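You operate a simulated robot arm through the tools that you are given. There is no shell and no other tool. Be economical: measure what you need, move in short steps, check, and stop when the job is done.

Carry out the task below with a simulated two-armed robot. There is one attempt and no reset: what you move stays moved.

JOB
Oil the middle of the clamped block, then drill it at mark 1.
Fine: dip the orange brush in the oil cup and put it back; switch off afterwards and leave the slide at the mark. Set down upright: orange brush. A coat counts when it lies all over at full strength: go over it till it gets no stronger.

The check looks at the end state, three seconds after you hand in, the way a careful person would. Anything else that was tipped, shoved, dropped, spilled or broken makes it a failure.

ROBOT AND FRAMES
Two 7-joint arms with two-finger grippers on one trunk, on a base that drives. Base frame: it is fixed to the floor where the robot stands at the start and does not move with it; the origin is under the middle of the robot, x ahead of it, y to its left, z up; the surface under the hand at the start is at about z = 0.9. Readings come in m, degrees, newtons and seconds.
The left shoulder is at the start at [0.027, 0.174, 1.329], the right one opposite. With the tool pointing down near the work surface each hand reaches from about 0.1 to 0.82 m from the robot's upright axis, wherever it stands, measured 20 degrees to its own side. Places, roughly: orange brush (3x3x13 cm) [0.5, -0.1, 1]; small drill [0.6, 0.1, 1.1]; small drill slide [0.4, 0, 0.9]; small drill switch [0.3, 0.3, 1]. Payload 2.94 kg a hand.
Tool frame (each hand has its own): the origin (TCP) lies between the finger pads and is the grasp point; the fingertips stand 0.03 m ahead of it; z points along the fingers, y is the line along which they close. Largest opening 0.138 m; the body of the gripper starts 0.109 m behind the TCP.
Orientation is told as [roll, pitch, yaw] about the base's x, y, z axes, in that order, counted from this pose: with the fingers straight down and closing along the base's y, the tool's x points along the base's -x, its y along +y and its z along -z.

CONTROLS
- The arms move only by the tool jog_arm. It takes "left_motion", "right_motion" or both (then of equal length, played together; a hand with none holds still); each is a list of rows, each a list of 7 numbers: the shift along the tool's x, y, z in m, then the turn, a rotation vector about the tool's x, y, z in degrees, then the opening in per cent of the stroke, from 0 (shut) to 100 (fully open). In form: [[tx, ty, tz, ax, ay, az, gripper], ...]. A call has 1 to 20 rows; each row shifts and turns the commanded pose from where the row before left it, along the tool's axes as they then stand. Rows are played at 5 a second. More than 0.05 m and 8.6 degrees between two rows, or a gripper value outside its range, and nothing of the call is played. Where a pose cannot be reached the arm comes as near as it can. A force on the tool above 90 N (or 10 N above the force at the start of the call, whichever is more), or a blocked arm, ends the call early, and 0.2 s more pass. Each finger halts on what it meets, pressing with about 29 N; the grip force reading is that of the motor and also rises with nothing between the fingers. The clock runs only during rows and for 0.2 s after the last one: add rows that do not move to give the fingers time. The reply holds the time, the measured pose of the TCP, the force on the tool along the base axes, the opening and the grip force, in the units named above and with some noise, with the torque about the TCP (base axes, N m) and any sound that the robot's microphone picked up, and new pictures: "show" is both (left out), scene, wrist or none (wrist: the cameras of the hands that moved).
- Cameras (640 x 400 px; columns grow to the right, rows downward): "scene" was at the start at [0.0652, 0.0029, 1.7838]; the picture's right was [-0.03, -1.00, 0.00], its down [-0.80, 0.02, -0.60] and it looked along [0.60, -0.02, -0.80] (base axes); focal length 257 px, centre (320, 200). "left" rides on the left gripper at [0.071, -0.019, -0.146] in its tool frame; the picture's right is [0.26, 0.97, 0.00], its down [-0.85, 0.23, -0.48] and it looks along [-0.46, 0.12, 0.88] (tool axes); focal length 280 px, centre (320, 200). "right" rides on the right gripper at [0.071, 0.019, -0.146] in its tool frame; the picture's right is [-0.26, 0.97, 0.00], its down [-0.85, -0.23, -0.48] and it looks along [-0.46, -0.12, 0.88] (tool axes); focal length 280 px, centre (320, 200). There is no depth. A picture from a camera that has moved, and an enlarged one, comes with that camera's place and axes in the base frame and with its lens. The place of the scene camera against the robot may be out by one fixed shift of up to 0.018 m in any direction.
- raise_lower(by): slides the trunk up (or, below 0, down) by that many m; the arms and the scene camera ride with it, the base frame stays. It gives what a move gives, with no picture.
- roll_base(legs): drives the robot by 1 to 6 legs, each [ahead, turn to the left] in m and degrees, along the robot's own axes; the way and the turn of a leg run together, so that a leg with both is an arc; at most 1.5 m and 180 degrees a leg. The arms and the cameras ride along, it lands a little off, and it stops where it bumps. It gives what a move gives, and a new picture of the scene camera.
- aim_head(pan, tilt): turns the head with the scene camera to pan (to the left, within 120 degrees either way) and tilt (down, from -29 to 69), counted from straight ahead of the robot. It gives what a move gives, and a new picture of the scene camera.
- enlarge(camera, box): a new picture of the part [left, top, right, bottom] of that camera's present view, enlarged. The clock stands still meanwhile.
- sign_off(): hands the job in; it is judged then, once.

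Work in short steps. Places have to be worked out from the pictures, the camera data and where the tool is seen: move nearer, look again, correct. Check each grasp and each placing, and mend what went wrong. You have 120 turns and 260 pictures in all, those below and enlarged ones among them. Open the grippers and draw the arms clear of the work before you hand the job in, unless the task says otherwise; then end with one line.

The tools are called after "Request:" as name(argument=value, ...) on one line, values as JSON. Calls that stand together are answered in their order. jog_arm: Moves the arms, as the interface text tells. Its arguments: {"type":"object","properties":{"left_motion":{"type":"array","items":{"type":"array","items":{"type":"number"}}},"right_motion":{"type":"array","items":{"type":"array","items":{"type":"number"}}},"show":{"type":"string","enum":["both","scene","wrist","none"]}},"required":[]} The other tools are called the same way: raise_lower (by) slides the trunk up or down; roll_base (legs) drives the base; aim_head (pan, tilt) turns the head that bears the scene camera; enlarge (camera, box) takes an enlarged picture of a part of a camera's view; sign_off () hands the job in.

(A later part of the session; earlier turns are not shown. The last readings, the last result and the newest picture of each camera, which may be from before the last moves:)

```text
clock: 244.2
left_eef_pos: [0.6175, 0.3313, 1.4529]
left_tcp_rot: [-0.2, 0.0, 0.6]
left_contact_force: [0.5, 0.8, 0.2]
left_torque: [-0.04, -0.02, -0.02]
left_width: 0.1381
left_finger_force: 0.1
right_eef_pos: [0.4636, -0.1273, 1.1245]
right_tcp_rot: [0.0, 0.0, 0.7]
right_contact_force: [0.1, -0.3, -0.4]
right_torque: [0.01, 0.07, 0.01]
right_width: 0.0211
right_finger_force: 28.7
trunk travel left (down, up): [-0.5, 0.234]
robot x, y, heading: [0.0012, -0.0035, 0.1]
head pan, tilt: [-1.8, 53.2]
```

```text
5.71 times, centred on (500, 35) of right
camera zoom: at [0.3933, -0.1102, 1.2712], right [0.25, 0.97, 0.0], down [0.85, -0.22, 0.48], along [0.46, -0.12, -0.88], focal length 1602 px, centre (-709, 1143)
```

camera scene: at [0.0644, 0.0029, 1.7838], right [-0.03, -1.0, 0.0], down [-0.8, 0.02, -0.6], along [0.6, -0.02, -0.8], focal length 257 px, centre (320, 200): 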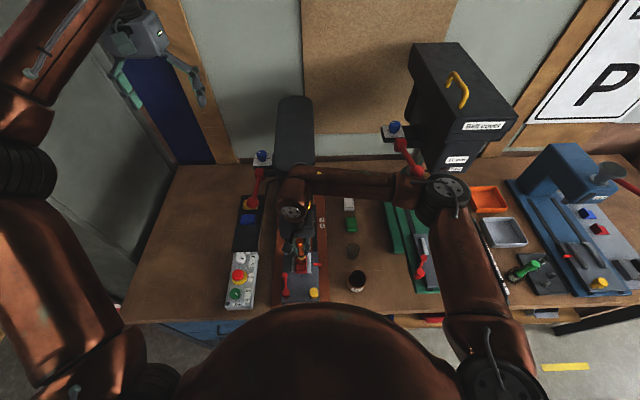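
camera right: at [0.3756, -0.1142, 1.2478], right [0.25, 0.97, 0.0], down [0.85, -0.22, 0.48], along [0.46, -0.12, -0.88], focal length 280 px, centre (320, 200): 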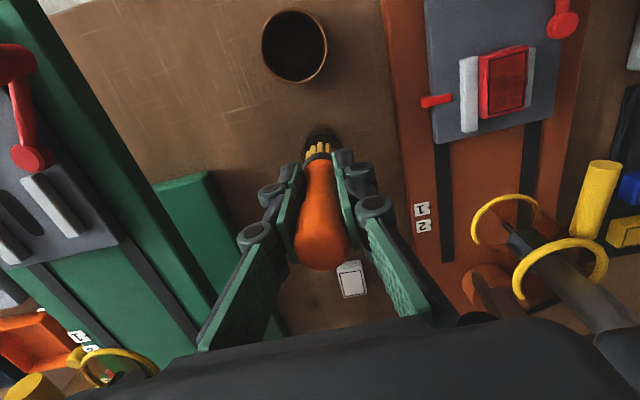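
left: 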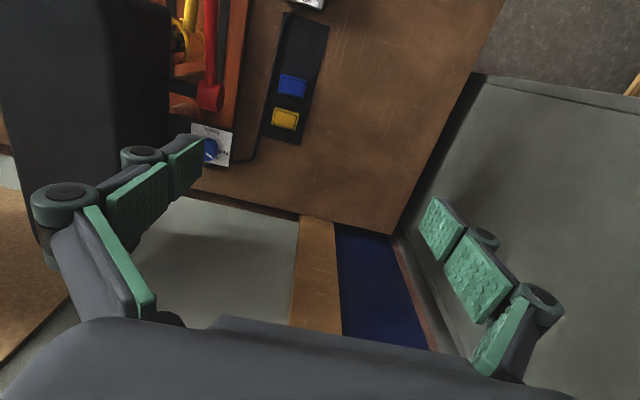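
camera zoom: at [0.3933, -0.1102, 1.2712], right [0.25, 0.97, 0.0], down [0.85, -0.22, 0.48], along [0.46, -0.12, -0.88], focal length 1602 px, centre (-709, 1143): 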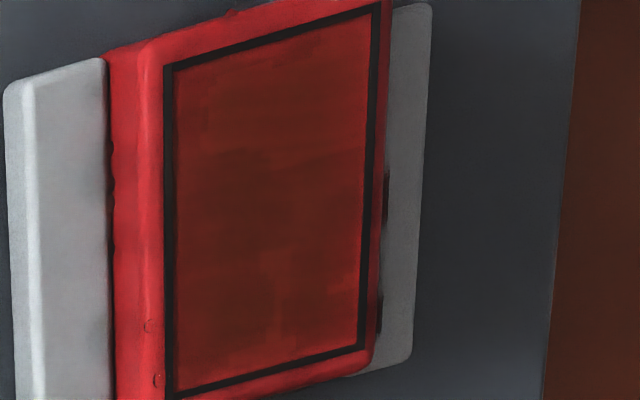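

No clear darkening from the dwell, so the coat there is about full. One last short treatment for the slightly lighter far centre, then I look again.

Request:
jog_arm(right_motion=[[0.013, 0.029, 0, 0, 0, 0, 0], [0.011, 0.037, 0, 0, 0, 0, 0], [0, 0.038, 0, 0, 0, 0, 0], [0, 0.038, 0, 0, 0, 0, 0], [0, 0.032, 0, 0, 0, 0, 0], [0, 0, 0.04, 0, 0, 0, 0], [0, 0, 0.04, 0, 0, 0, 0], [0, 0, 0.009, 0, 0, 0, 0], [0, 0, 0.004, 0, 0, 0, 0], [0, 0, 0.001, 0, 0, 0, 0], [0, 0, 0, 0, 0, 0, 0]], show="none")

Request:
jog_arm(right_motion=[[0, 0.004, 0.0003, 0, 0, 0, 0], [0, 0.004, 0, 0, 0, 0, 0], [0, 0.004, 0, 0, 0, 0, 0], [0, -0.004, 0, 0, 0, 0, 0], [0, -0.004, 0, 0, 0, 0, 0], [0, -0.004, 0, 0, 0, 0, 0], [0.003, 0, 0, 0, 0, 0, 0], [0, 0.004, 0, 0, 0, 0, 0], [0, 0.004, 0, 0, 0, 0, 0], [0, 0.004, 0, 0, 0, 0, 0], [0.003, 0, 0, 0, 0, 0, 0], [0, -0.004, 0, 0, 0, 0, 0], [0, -0.004, 0, 0, 0, 0, 0], [0, -0.004, 0, 0, 0, 0, 0], [0.003, 0, 0, 0, 0, 0, 0], [0, 0.004, 0, 0, 0, 0, 0], [0, 0.004, 0, 0, 0, 0, 0], [0, 0.004, 0, 0, 0, 0, 0]], show="none")

Request:
jog_arm(right_motion=[[0, 0, -0.03, 0, 0, 0, 0], [0, 0, -0.045, 0, 0, 0, 0], [0, -0.037, -0.02, 0, 0, 0, 0], [0, -0.038, 0, 0, 0, 0, 0], [0, -0.038, 0, 0, 0, 0, 0], [-0.018, -0.037, 0, 0, 0, 0, 0], [-0.018, -0.034, 0, 0, 0, 0, 0], [0, 0, 0, 0, 0, 0, 0]], show="none")

Request:
enlarge(camera="right", box=[450, 0, 550, 70])

Request:
enlarge(camera="scene", box=[280, 200, 390, 300])

```text
clock: 246.6
left_eef_pos: [0.6172, 0.3276, 1.4547]
left_tcp_rot: [0.1, 0.1, 0.6]
left_contact_force: [-0.3, 0.2, -0.1]
left_torque: [0.01, 0.03, 0.01]
left_width: 0.1379
left_finger_force: 0.0
right_eef_pos: [0.4385, 0.0445, 1.033]
right_tcp_rot: [0.1, 0.0, 0.5]
right_contact_force: [-0.4, -4.7, 20.7]
right_torque: [-0.3, 0.02, -0.02]
right_width: 0.021
right_finger_force: 28.9
trunk travel left (down, up): [-0.5, 0.234]
robot x, y, heading: [-0.001, 0.0012, -0.1]
head pan, tilt: [-1.8, 53.2]
```

```text
clock: 250.4
left_eef_pos: [0.6147, 0.3291, 1.4544]
left_tcp_rot: [0.0, -0.1, 0.6]
left_contact_force: [0.2, -0.3, -0.1]
left_torque: [-0.01, 0.0, 0.03]
left_width: 0.1379
left_finger_force: 0.0
right_eef_pos: [0.4279, 0.0559, 1.0301]
right_tcp_rot: [0.0, -0.1, 0.7]
right_contact_force: [-0.4, -12.1, 37.1]
right_torque: [-0.78, -0.1, -0.06]
right_width: 0.0211
right_finger_force: 29.1
trunk travel left (down, up): [-0.5, 0.234]
robot x, y, heading: [0.0006, 0.0003, -0.0]
head pan, tilt: [-1.8, 53.2]
```

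```text
clock: 252.2
left_eef_pos: [0.6183, 0.3303, 1.4523]
left_tcp_rot: [-0.2, -0.1, 0.6]
left_contact_force: [0.3, 0.9, -0.4]
left_torque: [-0.01, 0.02, 0.01]
left_width: 0.1377
left_finger_force: 0.1
right_eef_pos: [0.4654, -0.1277, 1.1247]
right_tcp_rot: [0.0, 0.0, 0.6]
right_contact_force: [0.2, -0.3, 0.1]
right_torque: [-0.01, 0.02, 0.01]
right_width: 0.0211
right_finger_force: 28.9
trunk travel left (down, up): [-0.5, 0.234]
robot x, y, heading: [0.0011, -0.0027, -0.2]
head pan, tilt: [-1.8, 53.2]
```

```text
5.71 times, centred on (500, 35) of right
camera zoom: at [0.3956, -0.1099, 1.2717], right [0.25, 0.97, 0.0], down [0.85, -0.22, 0.48], along [0.46, -0.12, -0.88], focal length 1602 px, centre (-709, 1143)
```

zoom: 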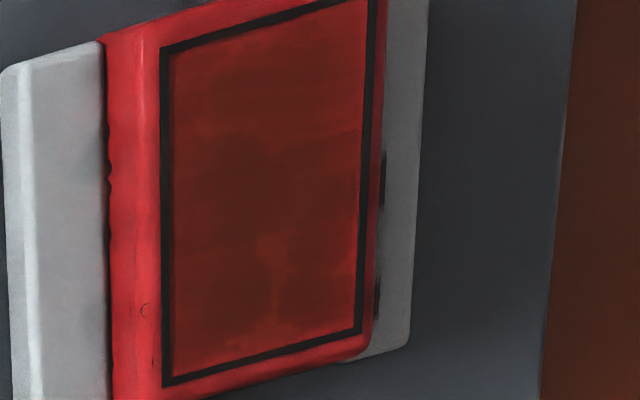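

```text
4.00 times, centred on (335, 250) of scene
camera zoom: at [0.0654, 0.0032, 1.7838], right [-0.03, -1.0, 0.0], down [-0.8, 0.02, -0.6], along [0.6, -0.02, -0.8], focal length 1029 px, centre (260, 0)
```

zoom: 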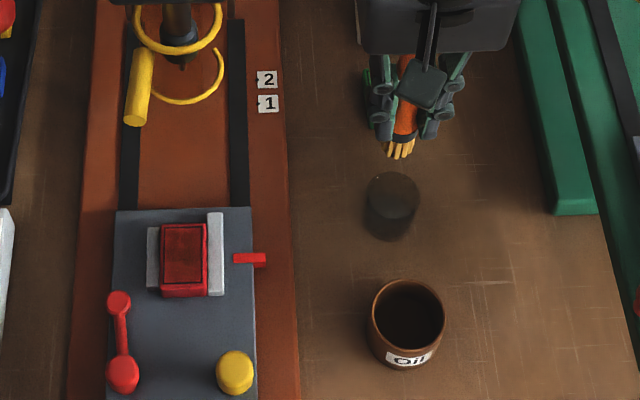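

A light streak remains in the far centre: the bristles form a ring with a hollow middle. I use longer side strokes (±11 mm) there so the ring's flanks cross the centre; likewise at the near end.

Request:
jog_arm(right_motion=[[0.011, 0.029, 0, 0, 0, 0, 0], [0.011, 0.037, 0, 0, 0, 0, 0], [0, 0.038, 0, 0, 0, 0, 0], [0, 0.038, 0, 0, 0, 0, 0], [0, 0.026, 0, 0, 0, 0, 0], [0, 0, 0.04, 0, 0, 0, 0], [0, 0, 0.04, 0, 0, 0, 0], [0, 0, 0.009, 0, 0, 0, 0], [0, 0, 0.005, 0, 0, 0, 0], [0, 0, 0, 0, 0, 0, 0]], show="none")

Request:
jog_arm(right_motion=[[0, 0.005, 0.0003, 0, 0, 0, 0], [0, 0.005, 0, 0, 0, 0, 0], [0, 0.005, 0, 0, 0, 0, 0], [0, 0.005, 0, 0, 0, 0, 0], [0, -0.005, 0, 0, 0, 0, 0], [0, -0.005, 0, 0, 0, 0, 0], [0, -0.005, 0, 0, 0, 0, 0], [0, -0.005, 0, 0, 0, 0, 0], [0.004, 0, 0, 0, 0, 0, 0], [0, 0.005, 0.0003, 0, 0, 0, 0], [0, 0.005, 0, 0, 0, 0, 0], [0, 0.005, 0, 0, 0, 0, 0], [0, 0.005, 0, 0, 0, 0, 0], [0.004, 0, 0, 0, 0, 0, 0], [0, -0.005, 0, 0, 0, 0, 0], [0, -0.005, 0, 0, 0, 0, 0], [0, -0.005, 0, 0, 0, 0, 0], [0, -0.005, 0, 0, 0, 0, 0], [0, 0, -0.006, 0, 0, 0, 0]], show="none")

Request:
jog_arm(right_motion=[[0.012, 0, 0, 0, 0, 0, 0], [0.009, 0, 0, 0, 0, 0, 0], [0, 0, 0.006, 0, 0, 0, 0], [0, 0.005, 0.0003, 0, 0, 0, 0], [0, 0.005, 0, 0, 0, 0, 0], [0, 0.005, 0, 0, 0, 0, 0], [0, 0.005, 0, 0, 0, 0, 0], [0.004, 0, 0, 0, 0, 0, 0], [0, -0.005, 0, 0, 0, 0, 0], [0, -0.005, 0, 0, 0, 0, 0], [0, -0.005, 0, 0, 0, 0, 0], [0, -0.005, 0, 0, 0, 0, 0], [0.004, 0, 0, 0, 0, 0, 0], [0, 0.005, 0.0003, 0, 0, 0, 0], [0, 0.005, 0, 0, 0, 0, 0], [0, 0.005, 0, 0, 0, 0, 0], [0, 0.005, 0, 0, 0, 0, 0], [0, 0, -0.03, 0, 0, 0, 0], [0, 0, -0.045, 0, 0, 0, 0]], show="none")

Request:
jog_arm(right_motion=[[0, -0.037, -0.02, 0, 0, 0, 0], [0, -0.038, 0, 0, 0, 0, 0], [0, -0.038, 0, 0, 0, 0, 0], [-0.03, -0.037, 0, 0, 0, 0, 0], [-0.03, -0.037, 0, 0, 0, 0, 0], [0, 0, 0, 0, 0, 0, 0]], show="none")

Request:
enlarge(camera="right", box=[450, 0, 550, 70])

Request:
enlarge(camera="scene", box=[297, 253, 319, 275])

```text
clock: 254.4
left_eef_pos: [0.6173, 0.3278, 1.4534]
left_tcp_rot: [0.1, 0.0, 0.6]
left_contact_force: [-0.6, 1.1, 0.1]
left_torque: [0.01, -0.01, 0.02]
left_width: 0.138
left_finger_force: 0.1
right_eef_pos: [0.4427, 0.0414, 1.0311]
right_tcp_rot: [0.1, -0.1, 0.5]
right_contact_force: [0.1, -3.8, 16.9]
right_torque: [-0.21, -0.06, -0.04]
right_width: 0.021
right_finger_force: 28.7
trunk travel left (down, up): [-0.5, 0.234]
robot x, y, heading: [0.0014, -0.0046, -0.3]
head pan, tilt: [-1.8, 53.2]
```

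```text
clock: 258.4
left_eef_pos: [0.619, 0.3269, 1.452]
left_tcp_rot: [0.1, 0.0, 0.4]
left_contact_force: [0.4, 0.8, -0.4]
left_torque: [0.03, -0.03, -0.02]
left_width: 0.1381
left_finger_force: 0.1
right_eef_pos: [0.4343, 0.0379, 1.0325]
right_tcp_rot: [-0.3, 0.3, 0.3]
right_contact_force: [-0.7, 0.3, -0.3]
right_torque: [0.03, -0.05, 0.01]
right_width: 0.0209
right_finger_force: 28.7
trunk travel left (down, up): [-0.5, 0.234]
robot x, y, heading: [0.0038, -0.0012, 0.0]
head pan, tilt: [-1.8, 53.2]
```

```text
clock: 262.4
left_eef_pos: [0.6177, 0.3264, 1.4541]
left_tcp_rot: [0.0, -0.1, 0.4]
left_contact_force: [-0.5, -0.3, 0.6]
left_torque: [0.07, -0.02, 0.03]
left_width: 0.1378
left_finger_force: 0.0
right_eef_pos: [0.4041, 0.0589, 1.1045]
right_tcp_rot: [-0.1, 0.0, 0.6]
right_contact_force: [0.0, 0.5, -0.7]
right_torque: [0.03, 0.0, -0.02]
right_width: 0.021
right_finger_force: 29.7
trunk travel left (down, up): [-0.5, 0.234]
robot x, y, heading: [0.0015, -0.0004, -0.0]
head pan, tilt: [-1.8, 53.2]
```

```text
clock: 263.8
left_eef_pos: [0.6183, 0.331, 1.4533]
left_tcp_rot: [0.0, 0.0, 0.6]
left_contact_force: [0.4, -0.6, 0.3]
left_torque: [-0.05, -0.04, 0.02]
left_width: 0.1377
left_finger_force: 0.1
right_eef_pos: [0.465, -0.1245, 1.1248]
right_tcp_rot: [0.0, 0.0, 0.5]
right_contact_force: [-0.4, 0.0, -0.6]
right_torque: [-0.03, -0.01, 0.0]
right_width: 0.0212
right_finger_force: 29.5
trunk travel left (down, up): [-0.5, 0.234]
robot x, y, heading: [0.0005, -0.0011, 0.2]
head pan, tilt: [-1.8, 53.2]
```

```text
5.71 times, centred on (500, 35) of right
camera zoom: at [0.3953, -0.1068, 1.2705], right [0.25, 0.97, 0.0], down [0.85, -0.22, 0.48], along [0.46, -0.12, -0.88], focal length 1602 px, centre (-709, 1143)
```

zoom: 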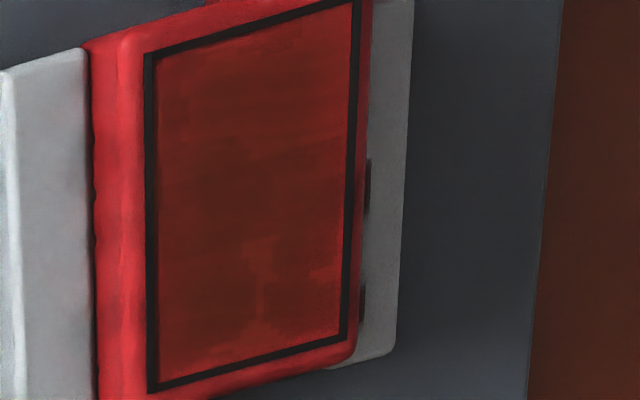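

```text
16.00 times, centred on (308, 264) of scene
camera zoom: at [0.0649, 0.0032, 1.7838], right [-0.03, -1.0, 0.0], down [-0.8, 0.02, -0.6], along [0.6, -0.02, -0.8], focal length 4116 px, centre (512, -824)
```

zoom: 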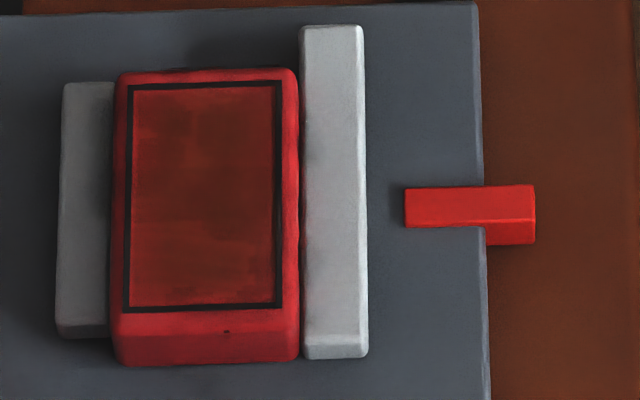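

Insight: contact happens about 1 cm ahead of the TCP (far rim of the bristles), so the near strip was hardly touched. I dip and work the near end with the TCP at 0.402 down to 0.386.

Request:
jog_arm(right_motion=[[0.034, -0.006, 0, 0, 0, 0, 0], [0.034, -0.005, 0, 0, 0, 0, 0], [0.03, -0.002, 0, 0, 0, 0, 0], [0, 0, 0.045, 0, 0, 0, 0], [0, 0, 0.045, 0, 0, 0, 0], [0, 0, 0.041, 0, 0, 0, 0], [0, 0, 0, 0, 0, 0, 0], [0, 0, 0, 0, 0, 0, 0], [0, 0, 0, 0, 0, 0, 0], [0, 0, -0.04, 0, 0, 0, 0], [0, 0, -0.032, 0, 0, 0, 0], [0, 0, 0, 0, 0, 0, 0], [0, 0, 0, 0, 0, 0, 0], [0, 0, 0, 0, 0, 0, 0], [0, 0, -0.03, 0, 0, 0, 0], [0, 0, -0.03, 0, 0, 0, 0], [0, 0, 0, 0, 0, 0, 0]], show="none")

Request:
jog_arm(right_motion=[[-0.0072, 0.0364, 0, 0, 0, 0, 0], [-0.0072, 0.0364, 0, 0, 0, 0, 0], [-0.0072, 0.0364, 0, 0, 0, 0, 0], [-0.0072, 0.0364, 0, 0, 0, 0, 0], [-0.0072, 0.0364, 0, 0, 0, 0, 0], [0, 0, 0.04, 0, 0, 0, 0], [0, 0, 0.04, 0, 0, 0, 0], [0, 0, 0.013, 0, 0, 0, 0], [0, 0, 0, 0, 0, 0, 0]], show="none")

Request:
jog_arm(right_motion=[[0, 0, 0.003, 0, 0, 0, 0], [0, 0, 0, 0, 0, 0, 0]], show="none")

```text
clock: 267.4
left_eef_pos: [0.6184, 0.3294, 1.4525]
left_tcp_rot: [-0.1, 0.0, 0.6]
left_contact_force: [-0.9, 0.1, 0.4]
left_torque: [0.06, 0.01, -0.01]
left_width: 0.1382
left_finger_force: 0.0
right_eef_pos: [0.3711, -0.1392, 1.1237]
right_tcp_rot: [0.0, 0.0, 0.5]
right_contact_force: [0.0, 0.2, -0.4]
right_torque: [0.03, 0.01, -0.01]
right_width: 0.0211
right_finger_force: 29.5
trunk travel left (down, up): [-0.5, 0.234]
robot x, y, heading: [0.0006, 0.0006, 0.2]
head pan, tilt: [-1.8, 53.2]
```

```text
clock: 269.4
left_eef_pos: [0.6184, 0.3286, 1.4537]
left_tcp_rot: [0.0, -0.1, 0.6]
left_contact_force: [0.5, 0.3, -0.1]
left_torque: [0.0, 0.01, 0.0]
left_width: 0.1377
left_finger_force: 0.2
right_eef_pos: [0.4034, 0.0417, 1.0322]
right_tcp_rot: [0.1, 0.0, 0.6]
right_contact_force: [0.0, 0.8, 0.2]
right_torque: [0.0, -0.02, -0.02]
right_width: 0.0208
right_finger_force: 28.8
trunk travel left (down, up): [-0.5, 0.234]
robot x, y, heading: [0.0002, -0.0009, -0.2]
head pan, tilt: [-1.8, 53.2]
```

```text
clock: 270.0
left_eef_pos: [0.616, 0.33, 1.4532]
left_tcp_rot: [0.0, -0.1, 0.5]
left_contact_force: [-0.5, 0.5, 0.1]
left_torque: [-0.03, -0.04, -0.02]
left_width: 0.1377
left_finger_force: 0.0
right_eef_pos: [0.4038, 0.042, 1.0311]
right_tcp_rot: [0.1, 0.0, 0.4]
right_contact_force: [0.4, -3.6, 28.1]
right_torque: [-0.28, -0.05, -0.01]
right_width: 0.021
right_finger_force: 29.3
trunk travel left (down, up): [-0.5, 0.234]
robot x, y, heading: [-0.0009, -0.0025, 0.0]
head pan, tilt: [-1.8, 53.2]
```

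Request:
jog_arm(right_motion=[[0, 0.006, 0, 0, 0, 0, 0], [0, 0.006, 0, 0, 0, 0, 0], [0, 0.006, 0, 0, 0, 0, 0], [0.0035, 0, 0, 0, 0, 0, 0], [0, -0.006, 0, 0, 0, 0, 0], [0, -0.006, 0, 0, 0, 0, 0], [0, -0.006, 0, 0, 0, 0, 0], [0.0035, 0, 0, 0, 0, 0, 0], [0, 0.006, 0, 0, 0, 0, 0], [0, 0.006, 0, 0, 0, 0, 0], [0, 0.006, 0, 0, 0, 0, 0], [0.0035, 0, 0, 0, 0, 0, 0], [0, -0.006, 0, 0, 0, 0, 0], [0, -0.006, 0, 0, 0, 0, 0], [0, -0.006, 0, 0, 0, 0, 0]], show="none")

Request:
jog_arm(right_motion=[[0.0035, 0, 0, 0, 0, 0, 0], [0, 0.006, 0, 0, 0, 0, 0], [0, 0.006, 0, 0, 0, 0, 0], [0, 0.006, 0, 0, 0, 0, 0], [0.0025, 0, 0, 0, 0, 0, 0], [0, -0.006, 0, 0, 0, 0, 0], [0, -0.006, 0, 0, 0, 0, 0], [0, -0.006, 0, 0, 0, 0, 0], [0, 0, 0, 0, 0, 0, 0]], show="none")

Request:
jog_arm(right_motion=[[0, 0, -0.03, 0, 0, 0, 0], [0, 0, -0.045, 0, 0, 0, 0], [0, -0.037, -0.02, 0, 0, 0, 0], [0, -0.038, 0, 0, 0, 0, 0], [0, -0.038, 0, 0, 0, 0, 0], [-0.038, -0.03, 0, 0, 0, 0, 0], [-0.038, -0.026, 0, 0, 0, 0, 0], [0, 0, 0, 0, 0, 0, 0]], show="none")

Request:
enlarge(camera="right", box=[450, 0, 550, 70])

Request:
enlarge(camera="scene", box=[297, 253, 319, 275])

```text
clock: 273.2
left_eef_pos: [0.6175, 0.3296, 1.4546]
left_tcp_rot: [-0.2, -0.1, 0.5]
left_contact_force: [0.3, 0.0, 0.2]
left_torque: [-0.05, -0.02, 0.02]
left_width: 0.138
left_finger_force: 0.1
right_eef_pos: [0.3925, 0.044, 1.03]
right_tcp_rot: [0.1, 0.1, 0.6]
right_contact_force: [-2.8, 6.6, 28.9]
right_torque: [0.54, -0.04, 0.07]
right_width: 0.0211
right_finger_force: 29.6
trunk travel left (down, up): [-0.5, 0.234]
robot x, y, heading: [0.0002, -0.0017, 0.3]
head pan, tilt: [-1.8, 53.2]
```

```text
clock: 275.2
left_eef_pos: [0.6172, 0.3311, 1.4533]
left_tcp_rot: [-0.2, 0.0, 0.7]
left_contact_force: [-0.4, 0.7, -0.6]
left_torque: [0.05, 0.02, 0.0]
left_width: 0.1377
left_finger_force: 0.0
right_eef_pos: [0.3878, 0.0431, 1.0316]
right_tcp_rot: [0.0, 0.1, 0.5]
right_contact_force: [-2.1, 7.7, 27.3]
right_torque: [0.52, -0.16, 0.07]
right_width: 0.0211
right_finger_force: 28.9
trunk travel left (down, up): [-0.5, 0.234]
robot x, y, heading: [-0.0, 0.0022, 0.0]
head pan, tilt: [-1.8, 53.2]
```

```text
clock: 277.0
left_eef_pos: [0.6187, 0.3307, 1.4523]
left_tcp_rot: [-0.2, -0.1, 0.6]
left_contact_force: [-0.8, -0.3, -0.5]
left_torque: [-0.05, -0.02, 0.01]
left_width: 0.1382
left_finger_force: 0.1
right_eef_pos: [0.4662, -0.1284, 1.1247]
right_tcp_rot: [0.0, 0.0, 0.5]
right_contact_force: [-0.3, 0.6, -0.7]
right_torque: [0.0, 0.01, 0.01]
right_width: 0.0211
right_finger_force: 29.1
trunk travel left (down, up): [-0.5, 0.234]
robot x, y, heading: [0.0008, -0.0028, -0.1]
head pan, tilt: [-1.8, 53.2]
```

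```text
5.71 times, centred on (500, 35) of right
camera zoom: at [0.3947, -0.1102, 1.2717], right [0.25, 0.97, 0.0], down [0.85, -0.22, 0.48], along [0.46, -0.12, -0.88], focal length 1602 px, centre (-709, 1143)
```

zoom: 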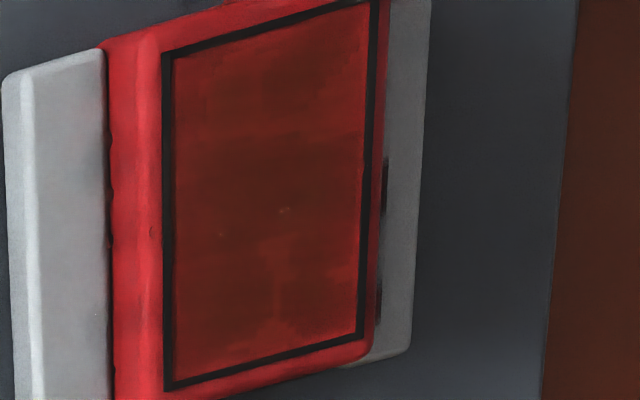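

```text
16.00 times, centred on (308, 264) of scene
camera zoom: at [0.0649, 0.0026, 1.7838], right [-0.03, -1.0, 0.0], down [-0.8, 0.02, -0.6], along [0.6, -0.02, -0.8], focal length 4116 px, centre (512, -824)
```

zoom: 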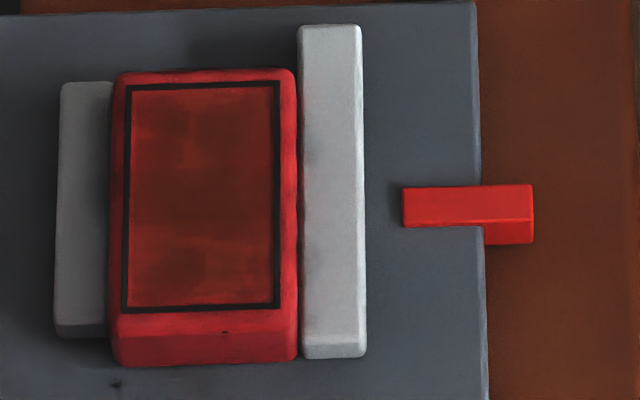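

Clear effect: contact lies nearly 2 cm ahead of the TCP, so the right TCP range for the whole face is 0.382–0.434. I do one uniform raster over exactly that range.

Request:
jog_arm(right_motion=[[0.016, 0.029, 0, 0, 0, 0, 0], [0.016, 0.037, 0, 0, 0, 0, 0], [0, 0.038, 0, 0, 0, 0, 0], [0, 0.038, 0, 0, 0, 0, 0], [0, 0.029, 0, 0, 0, 0, 0], [0, 0, 0.04, 0, 0, 0, 0], [0, 0, 0.04, 0, 0, 0, 0], [0, 0, 0.013, 0, 0, 0, 0], [0, 0, 0.0025, 0, 0, 0, 0], [0, 0, 0, 0, 0, 0, 0]], show="none")

Request:
jog_arm(right_motion=[[0, 0.006, 0, 0, 0, 0, 0], [0, 0.006, 0, 0, 0, 0, 0], [0, 0.006, 0, 0, 0, 0, 0], [0.004, 0, 0, 0, 0, 0, 0], [0, -0.006, 0, 0, 0, 0, 0], [0, -0.006, 0, 0, 0, 0, 0], [0, -0.006, 0, 0, 0, 0, 0], [0.004, 0, 0, 0, 0, 0, 0], [0, 0.006, 0, 0, 0, 0, 0], [0, 0.006, 0, 0, 0, 0, 0], [0, 0.006, 0, 0, 0, 0, 0], [0.004, 0, 0, 0, 0, 0, 0], [0, -0.006, 0, 0, 0, 0, 0], [0, -0.006, 0, 0, 0, 0, 0], [0, -0.006, 0, 0, 0, 0, 0], [0.004, 0, 0, 0, 0, 0, 0], [0, 0.006, 0, 0, 0, 0, 0], [0, 0.006, 0, 0, 0, 0, 0], [0, 0.006, 0, 0, 0, 0, 0]], show="none")

Request:
jog_arm(right_motion=[[0.004, 0, 0, 0, 0, 0, 0], [0, -0.006, 0, 0, 0, 0, 0], [0, -0.006, 0, 0, 0, 0, 0], [0, -0.006, 0, 0, 0, 0, 0], [0.004, 0, 0, 0, 0, 0, 0], [0, 0.006, 0, 0, 0, 0, 0], [0, 0.006, 0, 0, 0, 0, 0], [0, 0.006, 0, 0, 0, 0, 0], [0.004, 0, 0, 0, 0, 0, 0], [0, -0.006, 0, 0, 0, 0, 0], [0, -0.006, 0, 0, 0, 0, 0], [0, -0.006, 0, 0, 0, 0, 0], [0.004, 0, 0, 0, 0, 0, 0], [0, 0.006, 0, 0, 0, 0, 0], [0, 0.006, 0, 0, 0, 0, 0], [0, 0.006, 0, 0, 0, 0, 0], [0, 0, 0, 0, 0, 0, 0]], show="none")

Request:
jog_arm(right_motion=[[0.004, 0, 0, 0, 0, 0, 0], [0, -0.006, 0, 0, 0, 0, 0], [0, -0.006, 0, 0, 0, 0, 0], [0, -0.006, 0, 0, 0, 0, 0], [0.004, 0, 0, 0, 0, 0, 0], [0, 0.006, 0, 0, 0, 0, 0], [0, 0.006, 0, 0, 0, 0, 0], [0, 0.006, 0, 0, 0, 0, 0], [0.004, 0, 0, 0, 0, 0, 0], [0, -0.006, 0, 0, 0, 0, 0], [0, -0.006, 0, 0, 0, 0, 0], [0, -0.006, 0, 0, 0, 0, 0], [0, 0, 0, 0, 0, 0, 0]], show="none")

Request:
jog_arm(right_motion=[[0, 0, -0.03, 0, 0, 0, 0], [0, 0, -0.045, 0, 0, 0, 0], [0, -0.037, -0.02, 0, 0, 0, 0], [0, -0.038, 0, 0, 0, 0, 0], [-0.02, -0.038, 0, 0, 0, 0, 0], [-0.03, -0.03, 0, 0, 0, 0, 0], [-0.03, -0.027, 0, 0, 0, 0, 0], [0, 0, 0, 0, 0, 0, 0]], show="none")

Request:
enlarge(camera="right", box=[450, 0, 550, 70])

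Request:
enlarge(camera="scene", box=[297, 253, 319, 275])

```text
clock: 279.2
left_eef_pos: [0.6182, 0.3296, 1.4545]
left_tcp_rot: [0.1, 0.0, 0.6]
left_contact_force: [0.1, 0.1, -0.7]
left_torque: [0.0, 0.01, 0.01]
left_width: 0.138
left_finger_force: 0.0
right_eef_pos: [0.4314, 0.0455, 1.0312]
right_tcp_rot: [0.0, -0.1, 0.5]
right_contact_force: [-0.2, 0.3, 17.6]
right_torque: [0.03, -0.02, 0.04]
right_width: 0.0211
right_finger_force: 28.8
trunk travel left (down, up): [-0.5, 0.234]
robot x, y, heading: [0.0012, -0.0019, 0.2]
head pan, tilt: [-1.8, 53.2]
```

```text
clock: 283.2
left_eef_pos: [0.6156, 0.3285, 1.4544]
left_tcp_rot: [0.0, -0.1, 0.6]
left_contact_force: [-0.4, 0.5, 0.4]
left_torque: [-0.01, -0.02, 0.01]
left_width: 0.1379
left_finger_force: 0.1
right_eef_pos: [0.4135, 0.0624, 1.0314]
right_tcp_rot: [0.2, -0.1, 0.6]
right_contact_force: [-2.1, -12.2, 42.5]
right_torque: [-0.94, -0.16, -0.1]
right_width: 0.021
right_finger_force: 29.4
trunk travel left (down, up): [-0.5, 0.234]
robot x, y, heading: [0.0016, 0.0005, 0.0]
head pan, tilt: [-1.8, 53.2]
```

```text
clock: 286.8
left_eef_pos: [0.6165, 0.3272, 1.4548]
left_tcp_rot: [0.1, -0.2, 0.6]
left_contact_force: [-0.5, 0.0, -0.2]
left_torque: [-0.02, -0.02, -0.04]
left_width: 0.1381
left_finger_force: 0.0
right_eef_pos: [0.3982, 0.0623, 1.0306]
right_tcp_rot: [0.1, -0.1, 0.7]
right_contact_force: [-2.5, -13.8, 48.9]
right_torque: [-0.97, -0.15, -0.09]
right_width: 0.0211
right_finger_force: 28.7
trunk travel left (down, up): [-0.5, 0.234]
robot x, y, heading: [-0.0021, -0.0026, -0.2]
head pan, tilt: [-1.8, 53.2]
```

```text
clock: 289.6
left_eef_pos: [0.6155, 0.3307, 1.4533]
left_tcp_rot: [-0.1, -0.2, 0.6]
left_contact_force: [-0.4, 0.0, 0.0]
left_torque: [-0.01, 0.04, -0.01]
left_width: 0.1381
left_finger_force: 0.1
right_eef_pos: [0.3856, 0.0468, 1.0304]
right_tcp_rot: [0.1, 0.0, 0.7]
right_contact_force: [-1.9, 8.6, 29.5]
right_torque: [0.65, -0.21, 0.16]
right_width: 0.0215
right_finger_force: 29.3
trunk travel left (down, up): [-0.5, 0.234]
robot x, y, heading: [0.0024, -0.0036, 0.0]
head pan, tilt: [-1.8, 53.2]
```

```text
clock: 291.4
left_eef_pos: [0.6184, 0.3299, 1.4535]
left_tcp_rot: [0.0, 0.1, 0.7]
left_contact_force: [0.7, 1.0, 0.3]
left_torque: [-0.04, 0.02, 0.02]
left_width: 0.138
left_finger_force: 0.1
right_eef_pos: [0.4696, -0.1262, 1.1253]
right_tcp_rot: [0.0, 0.0, 0.5]
right_contact_force: [0.5, 0.6, -0.5]
right_torque: [-0.02, 0.01, -0.01]
right_width: 0.0214
right_finger_force: 28.7
trunk travel left (down, up): [-0.5, 0.234]
robot x, y, heading: [-0.0017, -0.0027, 0.1]
head pan, tilt: [-1.8, 53.2]
```

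```text
5.71 times, centred on (500, 35) of right
camera zoom: at [0.3996, -0.1081, 1.2722], right [0.25, 0.97, 0.0], down [0.85, -0.22, 0.48], along [0.46, -0.12, -0.88], focal length 1602 px, centre (-709, 1143)
```

zoom: 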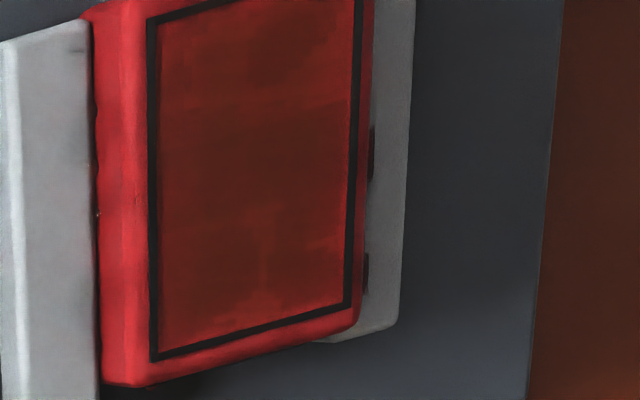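

```text
16.00 times, centred on (308, 264) of scene
camera zoom: at [0.0652, 0.0022, 1.7838], right [-0.03, -1.0, 0.0], down [-0.8, 0.02, -0.6], along [0.6, -0.02, -0.8], focal length 4116 px, centre (512, -824)
```

zoom: 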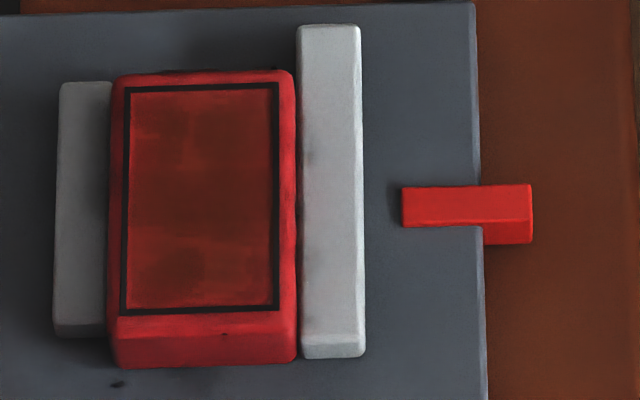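

The last raster changed nothing: the brush was dry by then, as one dip only serves a few lanes. So: dip, then the light band (TCP 0.412–0.400); dip, then the far band (0.439–0.428).

Request:
jog_arm(right_motion=[[0.035, -0.005, 0, 0, 0, 0, 0], [0.035, -0.005, 0, 0, 0, 0, 0], [0.032, -0.002, 0, 0, 0, 0, 0], [0, 0, 0.045, 0, 0, 0, 0], [0, 0, 0.045, 0, 0, 0, 0], [0, 0, 0.041, 0, 0, 0, 0], [0, 0, 0, 0, 0, 0, 0], [0, 0, 0, 0, 0, 0, 0], [0, 0, 0, 0, 0, 0, 0], [0, 0, -0.04, 0, 0, 0, 0], [0, 0, -0.032, 0, 0, 0, 0], [0, 0, 0, 0, 0, 0, 0], [0, 0, 0, 0, 0, 0, 0], [0, 0, 0, 0, 0, 0, 0], [0, 0, -0.03, 0, 0, 0, 0], [0, 0, -0.03, 0, 0, 0, 0], [0, 0, 0, 0, 0, 0, 0]], show="none")

Request:
jog_arm(right_motion=[[-0.009, 0.0364, 0, 0, 0, 0, 0], [-0.009, 0.0364, 0, 0, 0, 0, 0], [-0.009, 0.0364, 0, 0, 0, 0, 0], [-0.009, 0.0364, 0, 0, 0, 0, 0], [-0.007, 0.0364, 0, 0, 0, 0, 0], [0, 0, 0.04, 0, 0, 0, 0], [0, 0, 0.04, 0, 0, 0, 0], [0, 0, 0.013, 0, 0, 0, 0], [0, 0, 0.0025, 0, 0, 0, 0]], show="none")

Request:
jog_arm(right_motion=[[0, 0.005, 0, 0, 0, 0, 0], [0, 0.005, 0, 0, 0, 0, 0], [0, 0.005, 0, 0, 0, 0, 0], [0, 0.005, 0, 0, 0, 0, 0], [0.004, 0, 0, 0, 0, 0, 0], [0, -0.005, 0, 0, 0, 0, 0], [0, -0.005, 0, 0, 0, 0, 0], [0, -0.005, 0, 0, 0, 0, 0], [0, -0.005, 0, 0, 0, 0, 0], [0.004, 0, 0, 0, 0, 0, 0], [0, 0.005, 0, 0, 0, 0, 0], [0, 0.005, 0, 0, 0, 0, 0], [0, 0.005, 0, 0, 0, 0, 0], [0, 0.005, 0, 0, 0, 0, 0], [0.003, 0, 0, 0, 0, 0, 0], [0, -0.005, 0, 0, 0, 0, 0], [0, -0.005, 0, 0, 0, 0, 0], [0, -0.005, 0, 0, 0, 0, 0], [0, -0.005, 0, 0, 0, 0, 0], [0, 0, -0.03, 0, 0, 0, 0]], show="none")

Request:
jog_arm(right_motion=[[0, 0, -0.045, 0, 0, 0, 0], [0, -0.032, -0.02, 0, 0, 0, 0], [0, -0.038, 0, 0, 0, 0, 0], [-0.02, -0.038, 0, 0, 0, 0, 0], [-0.03, -0.03, 0, 0, 0, 0, 0], [-0.016, -0.03, 0, 0, 0, 0, 0], [0, 0, 0, 0, 0, 0, 0]], show="none")

Request:
enlarge(camera="scene", box=[297, 253, 319, 275])

```text
clock: 295.0
left_eef_pos: [0.6182, 0.3293, 1.4536]
left_tcp_rot: [0.1, -0.1, 0.5]
left_contact_force: [0.4, 1.9, -0.1]
left_torque: [0.01, 0.0, 0.0]
left_width: 0.1379
left_finger_force: 0.1
right_eef_pos: [0.3665, -0.1382, 1.1232]
right_tcp_rot: [-0.1, 0.0, 0.5]
right_contact_force: [-0.5, -0.4, -0.9]
right_torque: [0.01, 0.0, 0.01]
right_width: 0.0212
right_finger_force: 28.7
trunk travel left (down, up): [-0.5, 0.234]
robot x, y, heading: [0.0002, -0.0011, -0.1]
head pan, tilt: [-1.8, 53.2]
```

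```text
clock: 297.0
left_eef_pos: [0.6181, 0.3295, 1.4543]
left_tcp_rot: [0.0, 0.0, 0.7]
left_contact_force: [0.5, 0.5, 0.0]
left_torque: [-0.06, 0.03, 0.02]
left_width: 0.1379
left_finger_force: 0.1
right_eef_pos: [0.408, 0.0448, 1.0315]
right_tcp_rot: [0.3, -0.2, 0.5]
right_contact_force: [0.0, -2.8, 24.5]
right_torque: [-0.17, -0.1, -0.04]
right_width: 0.021
right_finger_force: 28.9
trunk travel left (down, up): [-0.5, 0.234]
robot x, y, heading: [-0.0017, -0.0039, -0.2]
head pan, tilt: [-1.8, 53.2]
```

```text
clock: 301.2
left_eef_pos: [0.6191, 0.3297, 1.453]
left_tcp_rot: [0.0, 0.0, 0.5]
left_contact_force: [-1.2, -0.2, -0.3]
left_torque: [-0.01, -0.05, 0.02]
left_width: 0.138
left_finger_force: 0.1
right_eef_pos: [0.3984, 0.0424, 1.0556]
right_tcp_rot: [-0.2, 0.1, 0.5]
right_contact_force: [0.9, 0.3, -0.7]
right_torque: [0.01, -0.03, -0.01]
right_width: 0.0215
right_finger_force: 28.6
trunk travel left (down, up): [-0.5, 0.234]
robot x, y, heading: [0.0033, -0.0021, 0.0]
head pan, tilt: [-1.8, 53.2]
```

```text
clock: 302.8
left_eef_pos: [0.6171, 0.3296, 1.4528]
left_tcp_rot: [-0.1, 0.0, 0.6]
left_contact_force: [-0.9, -1.0, 0.1]
left_torque: [-0.01, -0.02, -0.02]
left_width: 0.138
left_finger_force: 0.1
right_eef_pos: [0.4667, -0.1227, 1.1228]
right_tcp_rot: [0.1, 0.0, 0.5]
right_contact_force: [0.1, -0.5, -0.7]
right_torque: [0.02, 0.0, 0.03]
right_width: 0.0211
right_finger_force: 28.6
trunk travel left (down, up): [-0.5, 0.234]
robot x, y, heading: [-0.0014, -0.0043, 0.2]
head pan, tilt: [-1.8, 53.2]
```

```text
16.00 times, centred on (308, 264) of scene
camera zoom: at [0.0647, 0.0021, 1.7838], right [-0.03, -1.0, 0.0], down [-0.8, 0.02, -0.6], along [0.6, -0.02, -0.8], focal length 4116 px, centre (512, -824)
```

zoom: 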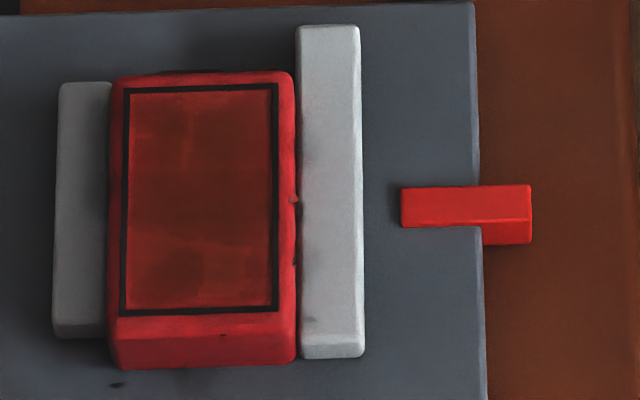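

A fresh dip on that band made practically no difference: the coat gets no stronger, the mottling is just its look. Now the brush goes back: I move over its stand and check alignment.

Request:
jog_arm(right_motion=[[-0.015, -0.0165, 0, 0, 0, 0, 0], [0, 0, 0.03, 0, 0, 0, 0], [0, 0, 0.015, 0, 0, 0, 0], [0, 0, 0, 0, 0, 0, 0]], show="none")

Request:
enlarge(camera="right", box=[260, 70, 380, 230])

Request:
enlarge(camera="scene", box=[330, 215, 380, 275])

```text
clock: 303.8
left_eef_pos: [0.6179, 0.3295, 1.4522]
left_tcp_rot: [-0.1, 0.0, 0.6]
left_contact_force: [-0.7, 0.3, 0.0]
left_torque: [0.0, 0.0, 0.03]
left_width: 0.1378
left_finger_force: 0.0
right_eef_pos: [0.4833, -0.14, 1.0779]
right_tcp_rot: [0.0, 0.1, 0.5]
right_contact_force: [-0.4, -0.1, -0.1]
right_torque: [-0.02, 0.0, -0.03]
right_width: 0.0212
right_finger_force: 29.1
trunk travel left (down, up): [-0.5, 0.234]
robot x, y, heading: [0.0002, -0.003, 0.0]
head pan, tilt: [-1.8, 53.2]
```

```text
2.50 times, centred on (320, 150) of right
camera zoom: at [0.4114, -0.1205, 1.2258], right [0.25, 0.97, 0.0], down [0.85, -0.22, 0.48], along [0.46, -0.12, -0.88], focal length 701 px, centre (320, 325)
```

zoom: 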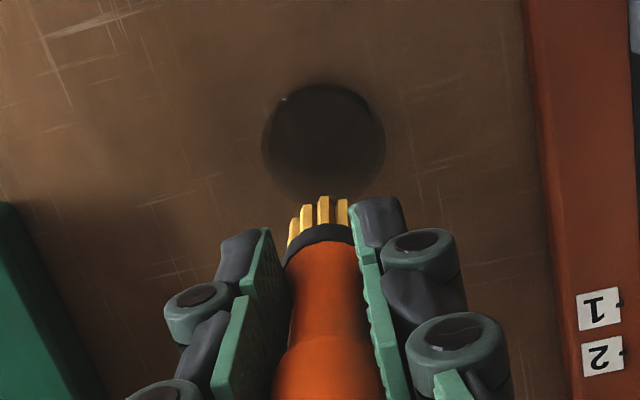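

```text
6.67 times, centred on (355, 245) of scene
camera zoom: at [0.0648, 0.0017, 1.7838], right [-0.03, -1.0, 0.0], down [-0.8, 0.02, -0.6], along [0.6, -0.02, -0.8], focal length 1715 px, centre (87, -100)
```

zoom: 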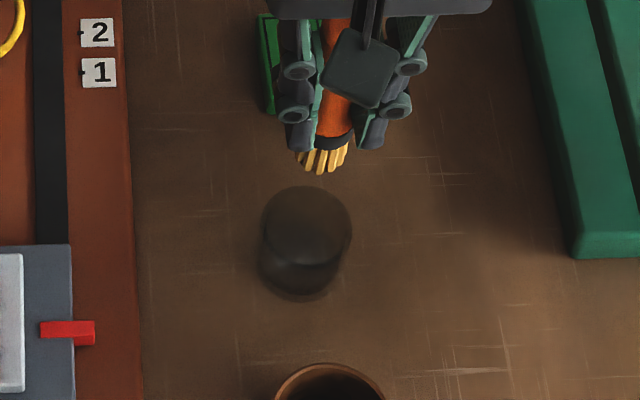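

The bristle tip leans about 1 cm ahead of the TCP; I tilt the hand 7° the other way so the brush hangs upright, keep the TCP over the stand's centre [0.478, -0.137], and look again.

Request:
jog_arm(right_motion=[[0.003, 0.002, 0, 0, 7, 0, 0], [0, 0, 0, 0, 0, 0, 0], [0, 0, 0, 0, 0, 0, 0]], show="none")

Request:
enlarge(camera="right", box=[260, 70, 380, 230])

Request:
enlarge(camera="scene", box=[330, 215, 380, 275])

```text
clock: 304.6
left_eef_pos: [0.6175, 0.3293, 1.4539]
left_tcp_rot: [-0.1, 0.0, 0.6]
left_contact_force: [0.7, 0.0, -0.1]
left_torque: [-0.01, -0.01, -0.02]
left_width: 0.1381
left_finger_force: 0.0
right_eef_pos: [0.4778, -0.1377, 1.0779]
right_tcp_rot: [0.0, 7.0, 0.4]
right_contact_force: [-1.0, 0.5, -0.7]
right_torque: [0.03, -0.01, 0.01]
right_width: 0.0209
right_finger_force: 28.8
trunk travel left (down, up): [-0.5, 0.234]
robot x, y, heading: [-0.0009, -0.0017, 0.1]
head pan, tilt: [-1.8, 53.2]
```

```text
2.50 times, centred on (320, 150) of right
camera zoom: at [0.4265, -0.1191, 1.2328], right [0.25, 0.97, -0.03], down [0.9, -0.22, 0.37], along [0.35, -0.12, -0.93], focal length 701 px, centre (320, 325)
```

zoom: 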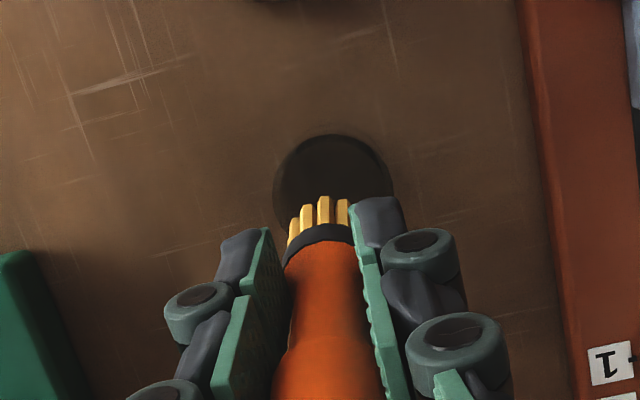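

```text
6.67 times, centred on (355, 245) of scene
camera zoom: at [0.065, 0.0016, 1.7838], right [-0.03, -1.0, 0.0], down [-0.8, 0.02, -0.6], along [0.6, -0.02, -0.8], focal length 1715 px, centre (87, -100)
```

zoom: 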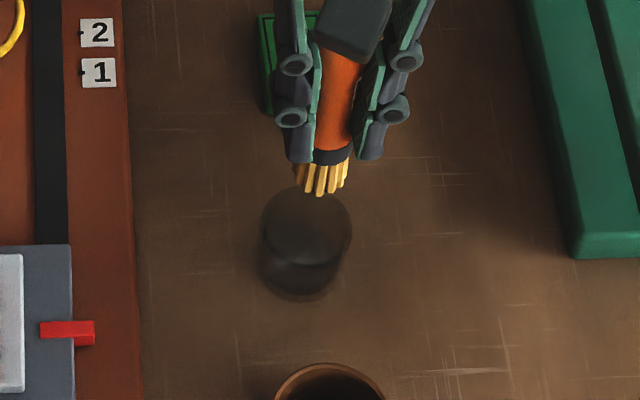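

Now brush tip is within ~3 mm of the stand's centre. I lower to just above the rim and check.

Request:
jog_arm(right_motion=[[-0.0005, 0, 0.02, 0, 0, 0, 0], [-0.0025, 0, 0.02, 0, 0, 0, 0], [0, 0, 0, 0, 0, 0, 0]], show="none")

Request:
enlarge(camera="right", box=[260, 70, 380, 230])

Request:
enlarge(camera="scene", box=[330, 215, 380, 275])

```text
clock: 305.4
left_eef_pos: [0.6192, 0.3296, 1.4529]
left_tcp_rot: [0.0, -0.2, 0.6]
left_contact_force: [0.1, 0.0, -0.1]
left_torque: [-0.01, 0.03, -0.01]
left_width: 0.1381
left_finger_force: 0.0
right_eef_pos: [0.4775, -0.1378, 1.0391]
right_tcp_rot: [0.0, 7.0, 0.5]
right_contact_force: [-0.1, 0.7, -0.3]
right_torque: [0.02, -0.03, -0.01]
right_width: 0.021
right_finger_force: 29.1
trunk travel left (down, up): [-0.5, 0.234]
robot x, y, heading: [0.0008, -0.0019, -0.1]
head pan, tilt: [-1.8, 53.2]
```

```text
2.50 times, centred on (320, 150) of right
camera zoom: at [0.4253, -0.1198, 1.1935], right [0.25, 0.97, -0.03], down [0.9, -0.22, 0.37], along [0.35, -0.12, -0.93], focal length 701 px, centre (320, 325)
```

zoom: 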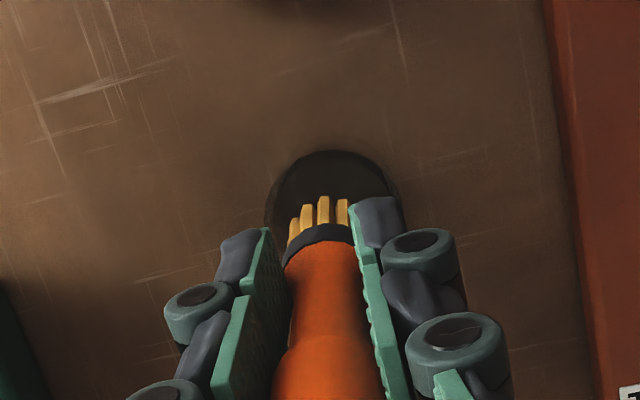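

```text
6.67 times, centred on (355, 245) of scene
camera zoom: at [0.0652, 0.0019, 1.7838], right [-0.03, -1.0, 0.0], down [-0.8, 0.02, -0.6], along [0.6, -0.02, -0.8], focal length 1715 px, centre (87, -100)
```

zoom: 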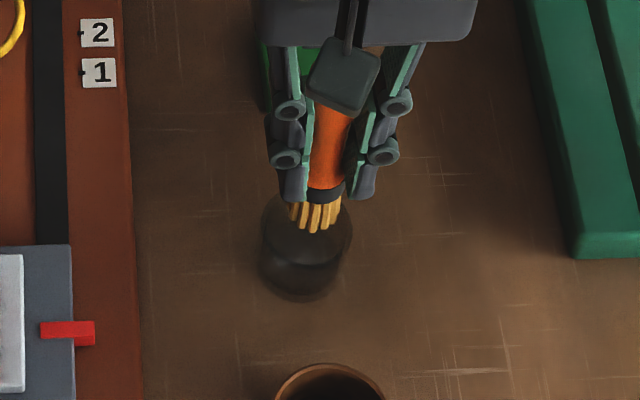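

I shift 4 mm to +y and 3 mm back, then lower into the stand in steps.

Request:
jog_arm(right_motion=[[0.003, 0.004, 0, 0, 0, 0, 0], [-0.0024, 0, 0.02, 0, 0, 0, 0], [-0.0018, 0, 0.015, 0, 0, 0, 0], [0, 0, 0, 0, 0, 0, 0]], show="none")

Request:
enlarge(camera="right", box=[260, 70, 380, 230])

Request:
enlarge(camera="scene", box=[330, 215, 380, 275])

```text
clock: 306.4
left_eef_pos: [0.6185, 0.3301, 1.4532]
left_tcp_rot: [-0.1, 0.0, 0.6]
left_contact_force: [-0.2, 0.7, -0.6]
left_torque: [0.02, 0.0, -0.04]
left_width: 0.1379
left_finger_force: 0.1
right_eef_pos: [0.4727, -0.133, 1.003]
right_tcp_rot: [0.0, 7.1, 0.6]
right_contact_force: [0.1, -0.3, 0.1]
right_torque: [0.0, -0.02, -0.02]
right_width: 0.0211
right_finger_force: 29.1
trunk travel left (down, up): [-0.5, 0.234]
robot x, y, heading: [-0.0015, -0.002, 0.1]
head pan, tilt: [-1.8, 53.2]
```

```text
2.50 times, centred on (320, 150) of right
camera zoom: at [0.4203, -0.1154, 1.1587], right [0.25, 0.97, -0.03], down [0.9, -0.22, 0.37], along [0.35, -0.12, -0.93], focal length 701 px, centre (320, 325)
```

zoom: 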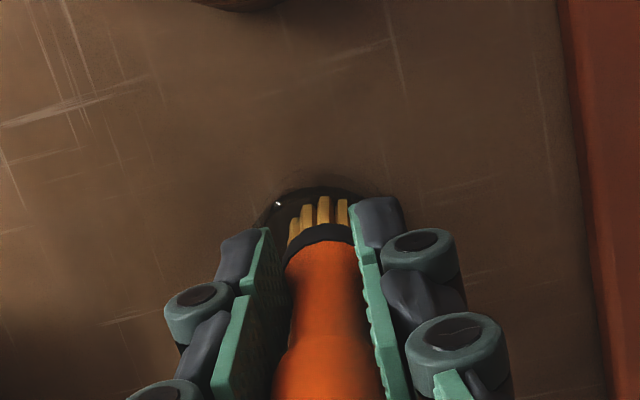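

```text
6.67 times, centred on (355, 245) of scene
camera zoom: at [0.0648, 0.0024, 1.7838], right [-0.03, -1.0, 0.0], down [-0.8, 0.02, -0.6], along [0.6, -0.02, -0.8], focal length 1715 px, centre (87, -100)
```

zoom: 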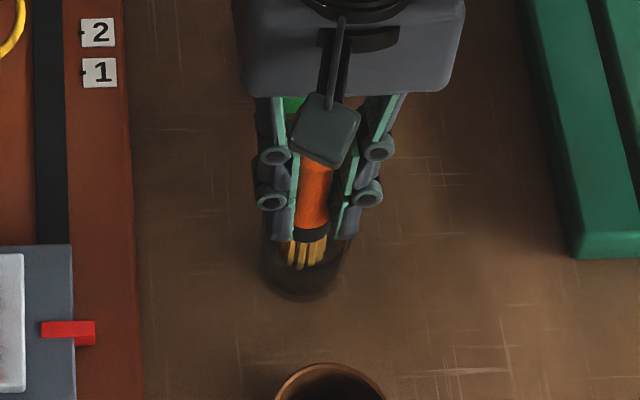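

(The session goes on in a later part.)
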